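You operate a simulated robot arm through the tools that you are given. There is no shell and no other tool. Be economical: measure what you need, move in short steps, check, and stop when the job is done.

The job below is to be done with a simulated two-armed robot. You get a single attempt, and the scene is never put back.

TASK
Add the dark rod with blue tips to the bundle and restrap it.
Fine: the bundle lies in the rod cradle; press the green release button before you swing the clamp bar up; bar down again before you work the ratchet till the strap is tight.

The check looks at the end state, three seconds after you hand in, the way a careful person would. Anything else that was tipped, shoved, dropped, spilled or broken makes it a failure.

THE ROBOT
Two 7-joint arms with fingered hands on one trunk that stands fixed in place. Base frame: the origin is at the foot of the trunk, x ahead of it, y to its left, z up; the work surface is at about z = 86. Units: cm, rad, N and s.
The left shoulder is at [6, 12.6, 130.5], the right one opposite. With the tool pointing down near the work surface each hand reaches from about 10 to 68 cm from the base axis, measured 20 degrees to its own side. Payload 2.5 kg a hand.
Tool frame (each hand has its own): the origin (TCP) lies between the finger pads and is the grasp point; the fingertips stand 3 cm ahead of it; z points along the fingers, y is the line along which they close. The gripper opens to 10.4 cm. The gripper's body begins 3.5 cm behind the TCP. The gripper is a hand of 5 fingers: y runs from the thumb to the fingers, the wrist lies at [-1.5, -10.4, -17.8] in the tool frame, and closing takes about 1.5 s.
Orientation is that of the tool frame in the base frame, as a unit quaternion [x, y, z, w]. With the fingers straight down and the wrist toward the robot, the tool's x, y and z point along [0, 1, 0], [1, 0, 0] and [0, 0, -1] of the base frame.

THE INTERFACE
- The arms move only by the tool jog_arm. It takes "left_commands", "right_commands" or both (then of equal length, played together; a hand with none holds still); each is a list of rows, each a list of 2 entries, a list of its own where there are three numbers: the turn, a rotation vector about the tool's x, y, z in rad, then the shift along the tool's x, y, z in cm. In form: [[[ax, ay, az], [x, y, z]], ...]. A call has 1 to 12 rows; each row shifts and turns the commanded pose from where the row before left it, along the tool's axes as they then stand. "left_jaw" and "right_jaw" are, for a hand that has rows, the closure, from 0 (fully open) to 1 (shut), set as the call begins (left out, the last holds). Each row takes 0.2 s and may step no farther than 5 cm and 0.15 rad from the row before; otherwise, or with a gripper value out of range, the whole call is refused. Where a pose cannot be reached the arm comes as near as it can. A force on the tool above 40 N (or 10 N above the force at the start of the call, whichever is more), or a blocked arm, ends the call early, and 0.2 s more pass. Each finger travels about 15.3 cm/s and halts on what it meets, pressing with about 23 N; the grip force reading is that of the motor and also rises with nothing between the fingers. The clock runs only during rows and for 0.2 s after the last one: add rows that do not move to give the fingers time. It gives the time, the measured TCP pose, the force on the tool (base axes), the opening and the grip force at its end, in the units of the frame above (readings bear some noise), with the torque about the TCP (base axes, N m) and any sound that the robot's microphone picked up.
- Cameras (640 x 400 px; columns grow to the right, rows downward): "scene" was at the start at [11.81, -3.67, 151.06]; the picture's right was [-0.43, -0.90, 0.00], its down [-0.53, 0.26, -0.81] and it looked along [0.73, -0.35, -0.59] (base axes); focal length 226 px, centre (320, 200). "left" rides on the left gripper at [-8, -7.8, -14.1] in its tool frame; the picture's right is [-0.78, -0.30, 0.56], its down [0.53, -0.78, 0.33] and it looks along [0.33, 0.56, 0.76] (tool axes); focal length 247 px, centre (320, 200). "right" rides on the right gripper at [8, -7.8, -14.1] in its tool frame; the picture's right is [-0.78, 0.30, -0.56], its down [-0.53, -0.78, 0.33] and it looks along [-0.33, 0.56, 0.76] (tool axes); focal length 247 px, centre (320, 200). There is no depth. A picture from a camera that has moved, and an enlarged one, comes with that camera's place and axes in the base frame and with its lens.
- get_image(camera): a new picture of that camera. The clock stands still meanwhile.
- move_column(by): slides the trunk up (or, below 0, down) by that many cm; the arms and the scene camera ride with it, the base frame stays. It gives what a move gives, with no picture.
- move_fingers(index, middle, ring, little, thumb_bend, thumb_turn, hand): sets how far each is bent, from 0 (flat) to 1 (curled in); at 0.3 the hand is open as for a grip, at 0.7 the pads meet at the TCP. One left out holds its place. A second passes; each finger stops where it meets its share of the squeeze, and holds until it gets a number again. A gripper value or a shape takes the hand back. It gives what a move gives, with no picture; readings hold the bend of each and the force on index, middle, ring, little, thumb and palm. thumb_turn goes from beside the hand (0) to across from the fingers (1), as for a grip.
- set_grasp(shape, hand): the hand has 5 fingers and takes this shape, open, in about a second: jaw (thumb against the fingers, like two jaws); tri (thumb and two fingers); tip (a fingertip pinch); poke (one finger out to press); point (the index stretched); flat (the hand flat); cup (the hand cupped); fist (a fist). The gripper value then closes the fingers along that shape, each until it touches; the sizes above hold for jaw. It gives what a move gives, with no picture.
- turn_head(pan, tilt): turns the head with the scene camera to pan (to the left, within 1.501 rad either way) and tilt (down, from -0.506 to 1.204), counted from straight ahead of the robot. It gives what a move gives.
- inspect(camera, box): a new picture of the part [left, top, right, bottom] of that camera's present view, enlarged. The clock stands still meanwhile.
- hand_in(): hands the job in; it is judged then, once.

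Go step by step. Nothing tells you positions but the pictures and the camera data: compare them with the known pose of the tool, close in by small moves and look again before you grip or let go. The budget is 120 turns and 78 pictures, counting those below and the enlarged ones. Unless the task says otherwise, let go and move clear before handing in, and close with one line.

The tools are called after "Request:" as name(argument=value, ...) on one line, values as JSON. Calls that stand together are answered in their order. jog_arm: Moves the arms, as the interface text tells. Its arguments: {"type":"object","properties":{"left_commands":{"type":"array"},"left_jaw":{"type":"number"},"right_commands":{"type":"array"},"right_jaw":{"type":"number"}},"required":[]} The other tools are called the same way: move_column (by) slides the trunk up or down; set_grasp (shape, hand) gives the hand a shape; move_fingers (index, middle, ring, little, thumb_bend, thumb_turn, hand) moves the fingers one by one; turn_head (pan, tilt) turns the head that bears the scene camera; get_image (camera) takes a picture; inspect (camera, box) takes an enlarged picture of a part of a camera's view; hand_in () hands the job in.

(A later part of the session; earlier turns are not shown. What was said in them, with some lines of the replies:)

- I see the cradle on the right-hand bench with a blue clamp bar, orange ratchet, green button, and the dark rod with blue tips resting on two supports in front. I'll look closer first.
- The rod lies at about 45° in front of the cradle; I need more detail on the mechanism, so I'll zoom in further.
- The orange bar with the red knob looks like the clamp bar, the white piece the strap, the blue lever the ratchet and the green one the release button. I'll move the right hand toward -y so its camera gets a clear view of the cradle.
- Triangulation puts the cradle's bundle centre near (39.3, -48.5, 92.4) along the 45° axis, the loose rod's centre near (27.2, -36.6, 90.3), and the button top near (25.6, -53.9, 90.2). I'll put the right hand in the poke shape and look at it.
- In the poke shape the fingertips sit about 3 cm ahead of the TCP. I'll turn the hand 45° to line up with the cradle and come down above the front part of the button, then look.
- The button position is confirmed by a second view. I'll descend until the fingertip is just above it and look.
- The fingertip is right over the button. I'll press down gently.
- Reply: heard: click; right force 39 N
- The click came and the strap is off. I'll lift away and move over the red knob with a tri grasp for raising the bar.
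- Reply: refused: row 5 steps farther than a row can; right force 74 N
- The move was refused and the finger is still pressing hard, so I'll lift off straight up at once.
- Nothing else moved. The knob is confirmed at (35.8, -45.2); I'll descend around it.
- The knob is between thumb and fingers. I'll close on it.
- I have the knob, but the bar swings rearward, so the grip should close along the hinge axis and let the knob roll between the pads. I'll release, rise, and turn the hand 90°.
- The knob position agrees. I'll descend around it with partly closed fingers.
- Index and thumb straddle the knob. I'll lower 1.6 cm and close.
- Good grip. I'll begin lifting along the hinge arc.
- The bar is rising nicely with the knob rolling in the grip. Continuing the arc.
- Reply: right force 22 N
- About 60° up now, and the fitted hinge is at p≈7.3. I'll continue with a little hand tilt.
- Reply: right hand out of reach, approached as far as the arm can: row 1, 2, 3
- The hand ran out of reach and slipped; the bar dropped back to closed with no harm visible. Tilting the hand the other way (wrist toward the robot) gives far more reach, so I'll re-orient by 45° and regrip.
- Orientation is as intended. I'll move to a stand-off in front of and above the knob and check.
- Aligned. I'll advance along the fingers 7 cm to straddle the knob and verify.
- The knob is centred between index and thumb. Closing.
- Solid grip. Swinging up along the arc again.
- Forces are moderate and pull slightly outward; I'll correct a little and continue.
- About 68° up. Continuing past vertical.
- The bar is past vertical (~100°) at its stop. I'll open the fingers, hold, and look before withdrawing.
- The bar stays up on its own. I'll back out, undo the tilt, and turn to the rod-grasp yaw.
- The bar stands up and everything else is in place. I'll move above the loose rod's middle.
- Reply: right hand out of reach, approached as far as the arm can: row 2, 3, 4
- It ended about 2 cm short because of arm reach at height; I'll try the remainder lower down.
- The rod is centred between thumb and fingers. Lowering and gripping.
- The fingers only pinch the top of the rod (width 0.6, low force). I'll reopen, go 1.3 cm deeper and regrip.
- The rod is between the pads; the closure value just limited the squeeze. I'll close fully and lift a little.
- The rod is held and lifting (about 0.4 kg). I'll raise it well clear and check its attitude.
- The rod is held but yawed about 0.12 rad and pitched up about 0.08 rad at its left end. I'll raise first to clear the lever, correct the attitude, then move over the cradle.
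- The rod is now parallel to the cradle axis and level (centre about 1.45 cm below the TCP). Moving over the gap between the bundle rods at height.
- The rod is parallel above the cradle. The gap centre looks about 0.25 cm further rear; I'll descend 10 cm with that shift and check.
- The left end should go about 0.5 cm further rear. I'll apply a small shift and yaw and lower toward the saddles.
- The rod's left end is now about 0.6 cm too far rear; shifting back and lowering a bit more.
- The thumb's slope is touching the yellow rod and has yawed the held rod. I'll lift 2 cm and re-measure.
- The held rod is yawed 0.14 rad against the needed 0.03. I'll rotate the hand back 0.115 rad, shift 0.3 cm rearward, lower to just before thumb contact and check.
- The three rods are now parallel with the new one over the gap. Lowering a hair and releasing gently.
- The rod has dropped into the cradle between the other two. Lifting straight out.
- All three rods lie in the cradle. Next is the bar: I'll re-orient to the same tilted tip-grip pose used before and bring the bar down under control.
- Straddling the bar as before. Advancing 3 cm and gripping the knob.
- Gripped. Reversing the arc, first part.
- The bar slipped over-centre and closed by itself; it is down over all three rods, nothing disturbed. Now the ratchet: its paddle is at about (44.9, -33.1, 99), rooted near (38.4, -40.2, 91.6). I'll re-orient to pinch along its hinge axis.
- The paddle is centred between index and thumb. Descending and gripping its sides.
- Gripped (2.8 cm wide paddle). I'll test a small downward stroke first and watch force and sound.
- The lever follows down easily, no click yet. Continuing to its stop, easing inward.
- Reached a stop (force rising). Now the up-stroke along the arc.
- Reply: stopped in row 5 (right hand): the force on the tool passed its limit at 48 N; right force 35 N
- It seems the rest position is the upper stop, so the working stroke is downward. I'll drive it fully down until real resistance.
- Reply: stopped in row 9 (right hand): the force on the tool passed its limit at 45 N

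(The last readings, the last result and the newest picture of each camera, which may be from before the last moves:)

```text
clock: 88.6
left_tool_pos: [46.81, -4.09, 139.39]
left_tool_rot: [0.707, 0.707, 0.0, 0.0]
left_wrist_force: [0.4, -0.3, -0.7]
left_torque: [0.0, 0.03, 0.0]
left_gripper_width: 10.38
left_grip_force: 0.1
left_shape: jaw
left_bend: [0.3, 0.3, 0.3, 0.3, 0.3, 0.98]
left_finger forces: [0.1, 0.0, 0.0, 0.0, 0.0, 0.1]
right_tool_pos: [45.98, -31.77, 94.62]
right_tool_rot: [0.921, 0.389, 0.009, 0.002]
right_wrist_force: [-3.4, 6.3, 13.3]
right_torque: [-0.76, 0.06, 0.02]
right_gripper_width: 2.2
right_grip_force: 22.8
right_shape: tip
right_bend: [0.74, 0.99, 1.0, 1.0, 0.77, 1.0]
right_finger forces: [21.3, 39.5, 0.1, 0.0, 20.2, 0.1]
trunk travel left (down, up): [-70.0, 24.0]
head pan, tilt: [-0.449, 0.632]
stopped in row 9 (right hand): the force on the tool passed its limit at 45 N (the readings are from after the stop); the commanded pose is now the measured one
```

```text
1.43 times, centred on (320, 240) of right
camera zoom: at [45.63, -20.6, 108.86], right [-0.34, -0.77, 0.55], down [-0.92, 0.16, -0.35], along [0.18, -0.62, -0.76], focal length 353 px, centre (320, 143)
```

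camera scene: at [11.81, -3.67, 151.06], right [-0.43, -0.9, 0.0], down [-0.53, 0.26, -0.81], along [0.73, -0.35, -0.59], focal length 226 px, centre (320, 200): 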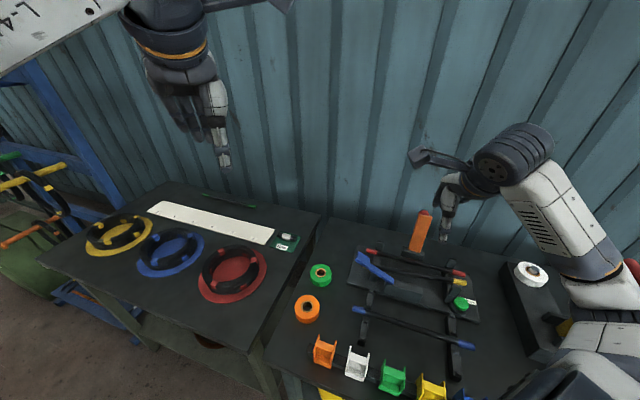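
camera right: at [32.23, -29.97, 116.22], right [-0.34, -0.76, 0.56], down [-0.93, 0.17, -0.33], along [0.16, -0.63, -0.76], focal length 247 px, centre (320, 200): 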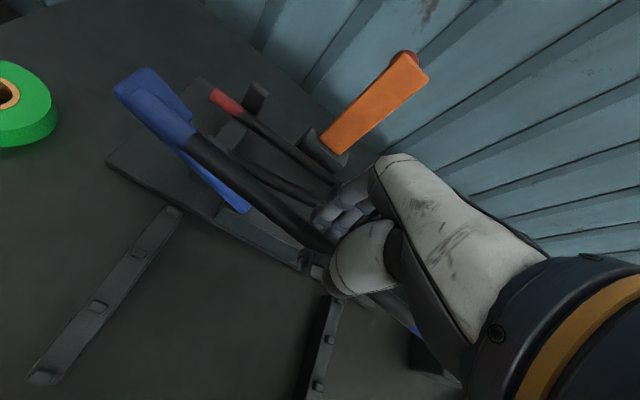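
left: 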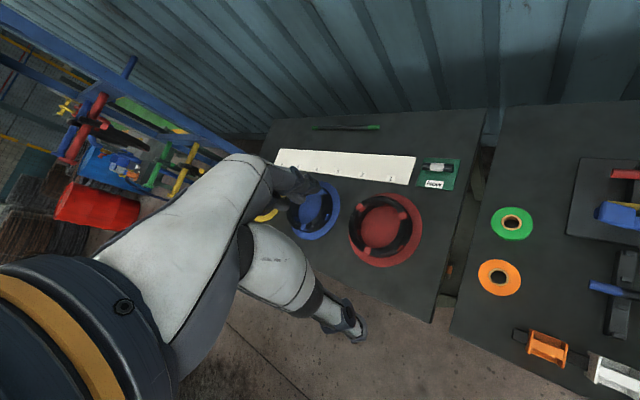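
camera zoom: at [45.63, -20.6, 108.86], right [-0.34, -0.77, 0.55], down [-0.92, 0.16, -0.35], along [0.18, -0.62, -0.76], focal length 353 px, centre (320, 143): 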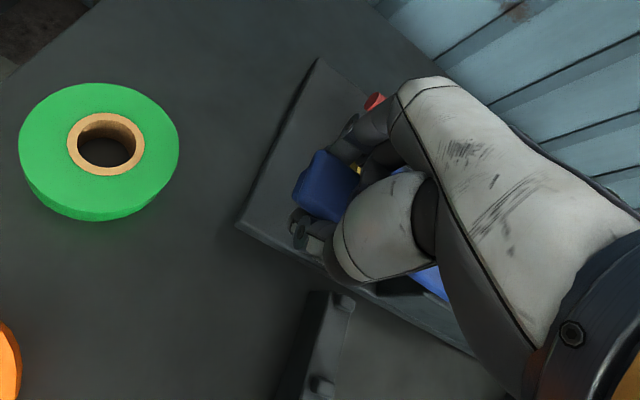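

The curled fingers are catching on the cradle's post, not the lever's stop. I'll let go, rise, and use the poke shape tilted away from the post to press the paddle down.

Request:
jog_arm(right_commands=[[[0, 0, 0], [0, 0, -0.3]], [[0, 0, 0], [0, 0, 0]], [[0, 0, 0], [0, 0, 0]], [[0, 0, 0], [0, 0, 0]], [[0, 0, 0], [0, 0, -2]], [[0, 0, 0], [0, 0, -4]], [[0, 0, 0], [0, 0, -4]], [[0, 0, 0], [0, 0, 0]]], right_jaw=0.3)

Request:
set_grasp(shape="poke", hand="right")

Request:
jog_arm(right_commands=[[[0, -0.15, 0], [1.2, -0.1, 0]], [[0, -0.15, 0], [1.2, -0.1, 0]], [[0, 0, 0], [0, 0, 0]]])

Request:
inspect(camera="right", box=[160, 80, 480, 380])

```text
clock: 90.4
left_tool_pos: [46.9, -4.02, 139.35]
left_tool_rot: [0.708, 0.707, 0.0, 0.0]
left_wrist_force: [-0.2, 0.1, 0.5]
left_torque: [0.01, 0.01, 0.02]
left_gripper_width: 10.39
left_grip_force: 0.0
left_shape: jaw
left_bend: [0.3, 0.3, 0.3, 0.3, 0.3, 0.98]
left_finger forces: [0.0, 0.1, 0.1, 0.0, 0.0, 0.0]
right_tool_pos: [45.59, -31.88, 104.65]
right_tool_rot: [0.921, 0.39, 0.008, -0.001]
right_wrist_force: [-0.4, 0.0, 0.6]
right_torque: [0.0, 0.01, -0.01]
right_gripper_width: 7.26
right_grip_force: 0.0
right_shape: tip
right_bend: [0.28, 0.98, 0.99, 0.99, 0.58, 0.99]
right_finger forces: [0.0, 0.0, 0.1, 0.0, 0.0, 0.1]
trunk travel left (down, up): [-70.0, 24.0]
head pan, tilt: [-0.449, 0.632]
```

```text
clock: 91.3
left_tool_pos: [46.85, -4.06, 139.39]
left_tool_rot: [0.707, 0.707, 0.0, 0.0]
left_wrist_force: [0.0, -0.2, 0.4]
left_torque: [0.01, 0.0, 0.02]
left_gripper_width: 10.35
left_grip_force: 0.0
left_shape: jaw
left_bend: [0.3, 0.3, 0.3, 0.3, 0.3, 0.98]
left_finger forces: [0.0, 0.1, 0.0, 0.1, 0.0, 0.0]
right_tool_pos: [45.6, -31.93, 104.6]
right_tool_rot: [0.921, 0.389, 0.007, -0.001]
right_wrist_force: [0.5, 0.2, 0.1]
right_torque: [0.0, 0.0, 0.03]
right_gripper_width: 0.01
right_grip_force: 0.0
right_shape: poke
right_bend: [0.7, 0.7, 0.99, 0.99, 1.0, 1.0]
right_finger forces: [0.0, 0.0, 0.1, 0.0, 0.0, 0.1]
trunk travel left (down, up): [-70.0, 24.0]
head pan, tilt: [-0.449, 0.632]
```

```text
clock: 92.1
left_tool_pos: [46.89, -4.13, 139.18]
left_tool_rot: [0.707, 0.707, -0.001, 0.001]
left_wrist_force: [0.2, 0.7, 0.0]
left_torque: [0.0, 0.02, 0.01]
left_gripper_width: 10.37
left_grip_force: 0.1
left_shape: jaw
left_bend: [0.3, 0.3, 0.3, 0.3, 0.3, 0.98]
left_finger forces: [0.1, 0.0, 0.0, 0.0, 0.0, 0.1]
right_tool_pos: [47.17, -30.0, 104.47]
right_tool_rot: [0.912, 0.385, -0.132, 0.058]
right_wrist_force: [0.1, -0.3, 0.3]
right_torque: [0.01, 0.01, 0.06]
right_gripper_width: 0.01
right_grip_force: 0.1
right_shape: poke
right_bend: [0.7, 0.7, 0.99, 0.99, 1.0, 1.0]
right_finger forces: [0.0, 0.0, 0.1, 0.1, 0.1, 0.0]
trunk travel left (down, up): [-70.0, 24.0]
head pan, tilt: [-0.449, 0.632]
```

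```text
1.33 times, centred on (320, 230) of right
camera zoom: at [49.68, -16.02, 115.81], right [-0.2, -0.62, 0.76], down [-0.98, 0.11, -0.17], along [0.03, -0.77, -0.63], focal length 329 px, centre (320, 160)
```

zoom: 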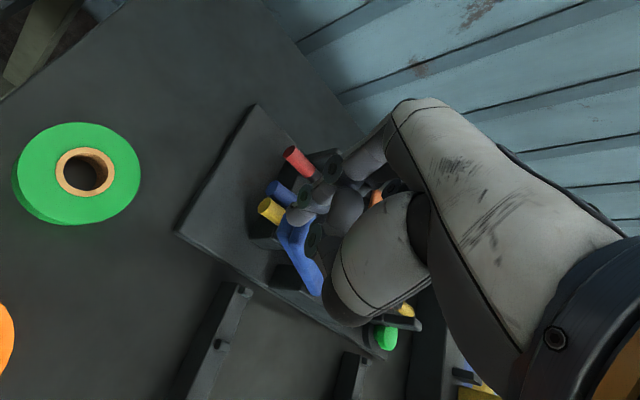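

The lever springs back up by itself, so it is pumped by down-strokes. I'll place the fingertip over the paddle and push it down along its arc.

Request:
jog_arm(right_commands=[[[0, 0, 0], [-2.58, 0.3, 0.8]], [[0, 0, 0], [0.53, 0, 1.72]], [[0, 0, 0], [1.24, 0, 0.98]], [[0, 0, 0], [1.01, 0, 1.25]], [[0, 0, 0], [0.95, 0, 1.38]], [[0, 0, 0], [0.76, 0, 1.44]], [[0, 0, 0], [0.57, 0, 1.5]], [[0, 0, 0], [0, 0, 0]]])

```text
clock: 93.5
left_tool_pos: [46.88, -4.0, 139.3]
left_tool_rot: [0.706, 0.708, 0.0, 0.0]
left_wrist_force: [0.5, -0.9, -0.2]
left_torque: [0.0, 0.04, -0.01]
left_gripper_width: 10.37
left_grip_force: 0.0
left_shape: jaw
left_bend: [0.3, 0.3, 0.3, 0.3, 0.3, 0.98]
left_finger forces: [0.0, 0.0, 0.0, 0.0, 0.1, 0.0]
right_tool_pos: [47.92, -30.84, 97.86]
right_tool_rot: [0.914, 0.382, -0.116, 0.073]
right_wrist_force: [-0.8, -0.3, 14.3]
right_torque: [0.07, 0.14, 0.01]
right_gripper_width: 0.01
right_grip_force: 0.1
right_shape: poke
right_bend: [0.7, 0.7, 0.99, 0.99, 1.0, 1.0]
right_finger forces: [11.1, 3.0, 0.0, 0.0, 0.0, 0.0]
trunk travel left (down, up): [-70.0, 24.0]
head pan, tilt: [-0.449, 0.632]
stopped in row 7 (right hand): the force on the tool passed its limit at 46 N (the readings are from after the stop); the commanded pose is now the measured one
```

The paddle met a hard limit without any click. I'll look at the cradle to see the strap, bar and lever state.

Request:
inspect(camera="scene", box=[340, 200, 480, 300])

```text
4.00 times, centred on (410, 250) of scene
camera zoom: at [11.76, -3.62, 151.06], right [-0.43, -0.9, 0.0], down [-0.53, 0.26, -0.81], along [0.73, -0.35, -0.59], focal length 903 px, centre (-40, 0)
```

zoom: 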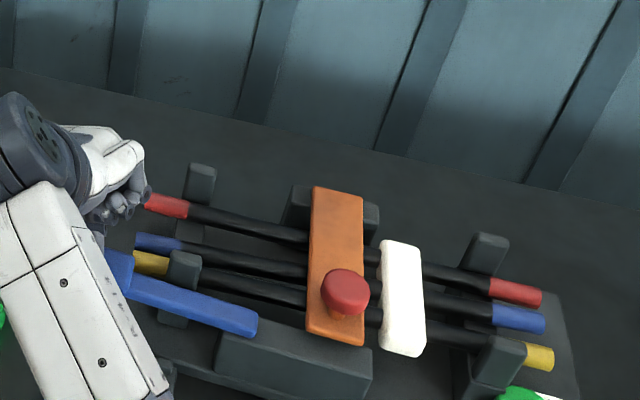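

The white strap is back around all three rods. To be sure it's tight I'll do another full stroke and watch the resistance.

Request:
jog_arm(right_commands=[[[0, 0, 0], [-0.76, 0, -1.44]], [[0, 0, 0], [-0.95, 0, -1.38]], [[0, 0, 0], [-1.01, 0, -1.25]], [[0, 0, 0], [-1.24, 0, -0.98]], [[0, 0, 0], [-0.53, 0, -1.72]], [[0, 0, 0], [0, 0, 0]]])

Request:
jog_arm(right_commands=[[[0, 0, 0], [0.53, 0, 1.72]], [[0, 0, 0], [1.24, 0, 0.98]], [[0, 0, 0], [1.01, 0, 1.25]], [[0, 0, 0], [0.95, 0, 1.38]], [[0, 0, 0], [0.5, 0, 0.9]], [[0, 0, 0], [0.3, 0, 0.6]], [[0, 0, 0], [0.2, 0, 0.5]], [[0, 0, 0], [0, 0, 0]]])

```text
clock: 95.0
left_tool_pos: [46.92, -4.1, 139.42]
left_tool_rot: [0.707, 0.707, 0.0, 0.001]
left_wrist_force: [-0.1, 0.7, 0.3]
left_torque: [0.0, 0.0, 0.0]
left_gripper_width: 10.36
left_grip_force: 0.0
left_shape: jaw
left_bend: [0.3, 0.3, 0.3, 0.3, 0.3, 0.98]
left_finger forces: [0.0, 0.0, 0.1, 0.0, 0.0, 0.0]
right_tool_pos: [45.82, -32.19, 105.35]
right_tool_rot: [0.914, 0.382, -0.118, 0.07]
right_wrist_force: [0.0, 0.0, -0.7]
right_torque: [-0.01, 0.01, 0.01]
right_gripper_width: 0.01
right_grip_force: 0.1
right_shape: poke
right_bend: [0.7, 0.7, 0.99, 0.99, 1.0, 1.0]
right_finger forces: [0.0, 0.0, 0.1, 0.0, 0.0, 0.0]
trunk travel left (down, up): [-70.0, 24.0]
head pan, tilt: [-0.449, 0.632]
```

```text
clock: 96.8
left_tool_pos: [46.81, -4.09, 139.26]
left_tool_rot: [0.707, 0.707, 0.0, 0.0]
left_wrist_force: [0.3, -0.4, -0.3]
left_torque: [0.03, 0.0, -0.02]
left_gripper_width: 10.39
left_grip_force: 0.0
left_shape: jaw
left_bend: [0.3, 0.3, 0.3, 0.3, 0.3, 0.98]
left_finger forces: [0.0, 0.1, 0.0, 0.0, 0.1, 0.1]
right_tool_pos: [48.29, -31.03, 97.94]
right_tool_rot: [0.915, 0.379, -0.109, 0.084]
right_wrist_force: [-0.6, -0.9, 11.3]
right_torque: [0.0, 0.09, 0.01]
right_gripper_width: 0.01
right_grip_force: 0.1
right_shape: poke
right_bend: [0.7, 0.7, 0.99, 0.99, 1.0, 1.0]
right_finger forces: [10.9, 1.0, 0.0, 0.0, 0.0, 0.1]
trunk travel left (down, up): [-70.0, 24.0]
head pan, tilt: [-0.449, 0.632]
stopped in row 8 (right hand): the force on the tool passed its limit at 40 N (the readings are from after the stop); the commanded pose is now the measured one
```

Same hard stop again. I'll do two more full strokes to be sure, then inspect.

Request:
jog_arm(right_commands=[[[0, 0, 0], [-0.9, 0, -1.44]], [[0, 0, 0], [-1.2, 0, -1.38]], [[0, 0, 0], [-1.2, 0, -1.25]], [[0, 0, 0], [-1.24, 0, -0.98]], [[0, 0, 0], [-0.53, 0, -1.72]], [[0, 0, 0], [0.53, 0, 1.72]], [[0, 0, 0], [1.24, 0, 0.98]], [[0, 0, 0], [1.01, 0, 1.25]], [[0, 0, 0], [0.95, 0, 1.38]], [[0, 0, 0], [0.5, 0, 0.9]], [[0, 0, 0], [0.2, 0, 0.4]]])

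Request:
jog_arm(right_commands=[[[0, 0, 0], [-0.9, 0, -1.44]], [[0, 0, 0], [-1.2, 0, -1.38]], [[0, 0, 0], [-1.2, 0, -1.25]], [[0, 0, 0], [-1.24, 0, -0.98]], [[0, 0, 0], [-0.53, 0, -1.72]], [[0, 0, 0], [0, 0, -4]], [[0, 0, 0], [0, -4, -2]], [[0, 0, 0], [0, 0, 0]], [[0, 0, 0], [0, 0, 0]]])

Request:
inspect(camera="right", box=[120, 60, 480, 390])

```text
clock: 99.2
left_tool_pos: [46.77, -4.09, 139.21]
left_tool_rot: [0.706, 0.708, 0.0, 0.0]
left_wrist_force: [0.5, 0.1, 0.7]
left_torque: [0.01, -0.03, 0.01]
left_gripper_width: 10.37
left_grip_force: 0.1
left_shape: jaw
left_bend: [0.3, 0.3, 0.3, 0.3, 0.3, 0.98]
left_finger forces: [0.0, 0.0, 0.0, 0.1, 0.0, 0.0]
right_tool_pos: [47.98, -31.4, 98.24]
right_tool_rot: [0.914, 0.381, -0.11, 0.082]
right_wrist_force: [2.0, 1.3, 8.3]
right_torque: [0.08, -0.07, 0.0]
right_gripper_width: 0.01
right_grip_force: 0.0
right_shape: poke
right_bend: [0.7, 0.7, 0.99, 0.99, 1.0, 1.0]
right_finger forces: [8.4, 0.0, 0.0, 0.0, 0.0, 0.1]
trunk travel left (down, up): [-70.0, 24.0]
head pan, tilt: [-0.449, 0.632]
```

```text
clock: 101.2
left_tool_pos: [46.86, -4.12, 139.29]
left_tool_rot: [0.707, 0.707, 0.0, 0.0]
left_wrist_force: [-0.5, -0.3, -0.1]
left_torque: [0.02, -0.01, 0.01]
left_gripper_width: 10.39
left_grip_force: 0.2
left_shape: jaw
left_bend: [0.3, 0.3, 0.3, 0.3, 0.3, 0.98]
left_finger forces: [0.0, 0.0, 0.1, 0.0, 0.0, 0.0]
right_tool_pos: [43.4, -30.5, 112.51]
right_tool_rot: [0.919, 0.367, -0.107, 0.097]
right_wrist_force: [-0.2, -1.1, -0.7]
right_torque: [0.0, 0.02, 0.03]
right_gripper_width: 0.0
right_grip_force: 0.1
right_shape: poke
right_bend: [0.7, 0.7, 0.99, 0.99, 1.0, 1.0]
right_finger forces: [0.1, 0.0, 0.0, 0.0, 0.0, 0.0]
trunk travel left (down, up): [-70.0, 24.0]
head pan, tilt: [-0.449, 0.632]
```

```text
1.21 times, centred on (300, 225) of right
camera zoom: at [45.48, -16.05, 123.23], right [-0.27, -0.58, 0.77], down [-0.96, 0.12, -0.25], along [0.05, -0.81, -0.59], focal length 299 px, centre (344, 170)
```

zoom: 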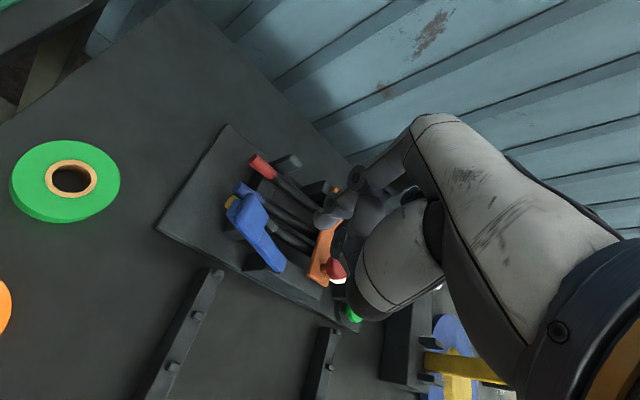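

Moving the hand clear to check the final state.

Request:
jog_arm(right_commands=[[[0, 0.15, 0], [0, 0, -4]], [[0, 0.15, 0], [-3, 0, -4]], [[0, 0, 0], [-4.5, 0, 0]], [[0, 0, 0], [-4.5, 0, 0]], [[0, 0, 0], [-4.5, 0, 0]], [[0, 0, 0], [-4.5, 0, 0]], [[0, 0, 0], [-4.5, 0, 0]], [[0, 0, 0], [0, 0, 0]]])

Request:
inspect(camera="scene", box=[290, 220, 510, 370])

```text
clock: 103.0
left_tool_pos: [47.03, -4.01, 139.3]
left_tool_rot: [0.706, 0.708, -0.001, 0.0]
left_wrist_force: [0.0, 0.0, 1.0]
left_torque: [-0.06, -0.03, 0.01]
left_gripper_width: 10.37
left_grip_force: 0.0
left_shape: jaw
left_bend: [0.3, 0.3, 0.3, 0.3, 0.3, 0.98]
left_finger forces: [0.0, 0.0, 0.1, 0.0, 0.1, 0.0]
right_tool_pos: [26.19, -46.05, 118.69]
right_tool_rot: [0.921, 0.388, 0.028, 0.023]
right_wrist_force: [0.8, 0.9, 0.7]
right_torque: [-0.03, -0.02, -0.03]
right_gripper_width: 0.01
right_grip_force: 0.0
right_shape: poke
right_bend: [0.7, 0.7, 0.99, 0.99, 1.0, 1.0]
right_finger forces: [0.0, 0.1, 0.1, 0.1, 0.1, 0.0]
trunk travel left (down, up): [-70.0, 24.0]
head pan, tilt: [-0.449, 0.632]
```

```text
2.67 times, centred on (400, 295) of scene
camera zoom: at [11.83, -3.63, 151.06], right [-0.43, -0.9, 0.0], down [-0.53, 0.26, -0.81], along [0.73, -0.35, -0.59], focal length 602 px, centre (107, -53)
```

zoom: 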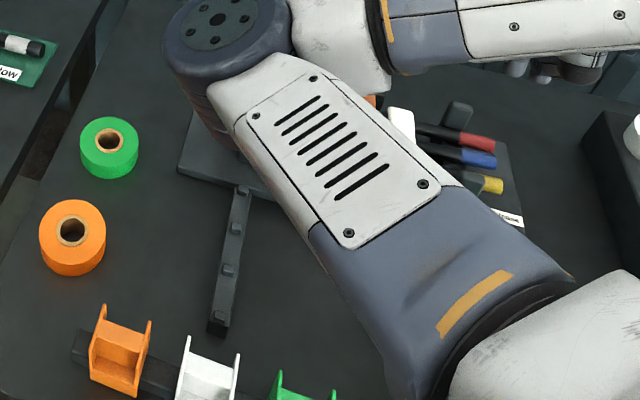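

The forearm hides the cradle; I'll return to the earlier clear pose and take one more look.

Request:
jog_arm(right_commands=[[[0, 0, -0.131], [0, 0, -1]], [[0, 0, -0.131], [0, 0, -1]], [[0, 0, -0.131], [0, 0, -1]], [[0, 0, -0.131], [0, 0, -1]], [[0, 0, -0.131], [0, 0, 0]], [[0, 0, -0.131], [0, 0, 0]], [[0, 0, 0], [-4.5, -2, 0]], [[0, 0, 0], [-4.5, -2, 0]], [[0, 0, 0], [0, 0, 0]]])

Request:
inspect(camera="scene", box=[330, 220, 510, 340])

```text
clock: 105.0
left_tool_pos: [46.85, -4.1, 139.34]
left_tool_rot: [0.707, 0.708, 0.0, 0.0]
left_wrist_force: [-0.2, -0.1, -0.1]
left_torque: [0.02, 0.02, 0.02]
left_gripper_width: 10.38
left_grip_force: 0.0
left_shape: jaw
left_bend: [0.3, 0.3, 0.3, 0.3, 0.3, 0.98]
left_finger forces: [0.0, 0.1, 0.0, 0.1, 0.1, 0.0]
right_tool_pos: [21.85, -54.93, 122.63]
right_tool_rot: [0.702, 0.712, 0.017, 0.031]
right_wrist_force: [-0.1, 0.7, -0.4]
right_torque: [-0.02, 0.0, 0.02]
right_gripper_width: 0.02
right_grip_force: 0.1
right_shape: poke
right_bend: [0.7, 0.7, 0.99, 0.99, 1.0, 1.0]
right_finger forces: [0.0, 0.0, 0.1, 0.1, 0.0, 0.0]
trunk travel left (down, up): [-70.0, 24.0]
head pan, tilt: [-0.449, 0.632]
```

```text
3.33 times, centred on (420, 280) of scene
camera zoom: at [11.84, -3.63, 151.06], right [-0.43, -0.9, 0.0], down [-0.53, 0.26, -0.81], along [0.73, -0.35, -0.59], focal length 753 px, centre (-13, -67)
```

zoom: 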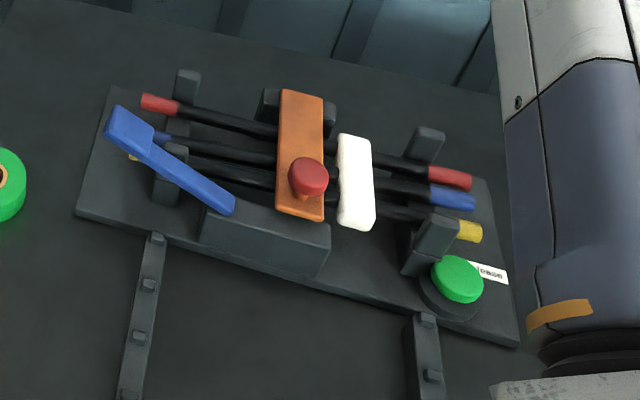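

All three rods lie in the cradle, the bar is down, and the strap is back around the bundle. Both hands are clear, so I'm handing in.

Request:
hand_in()

```text
The job is handed in.
```

The blue-tipped rod is in the bundle with the bar down and the strap back on all three rods. I heard no click from the ratchet, so I judged the strap tight from seeing it back in place and the lever hitting the same stop on repeated strokes.
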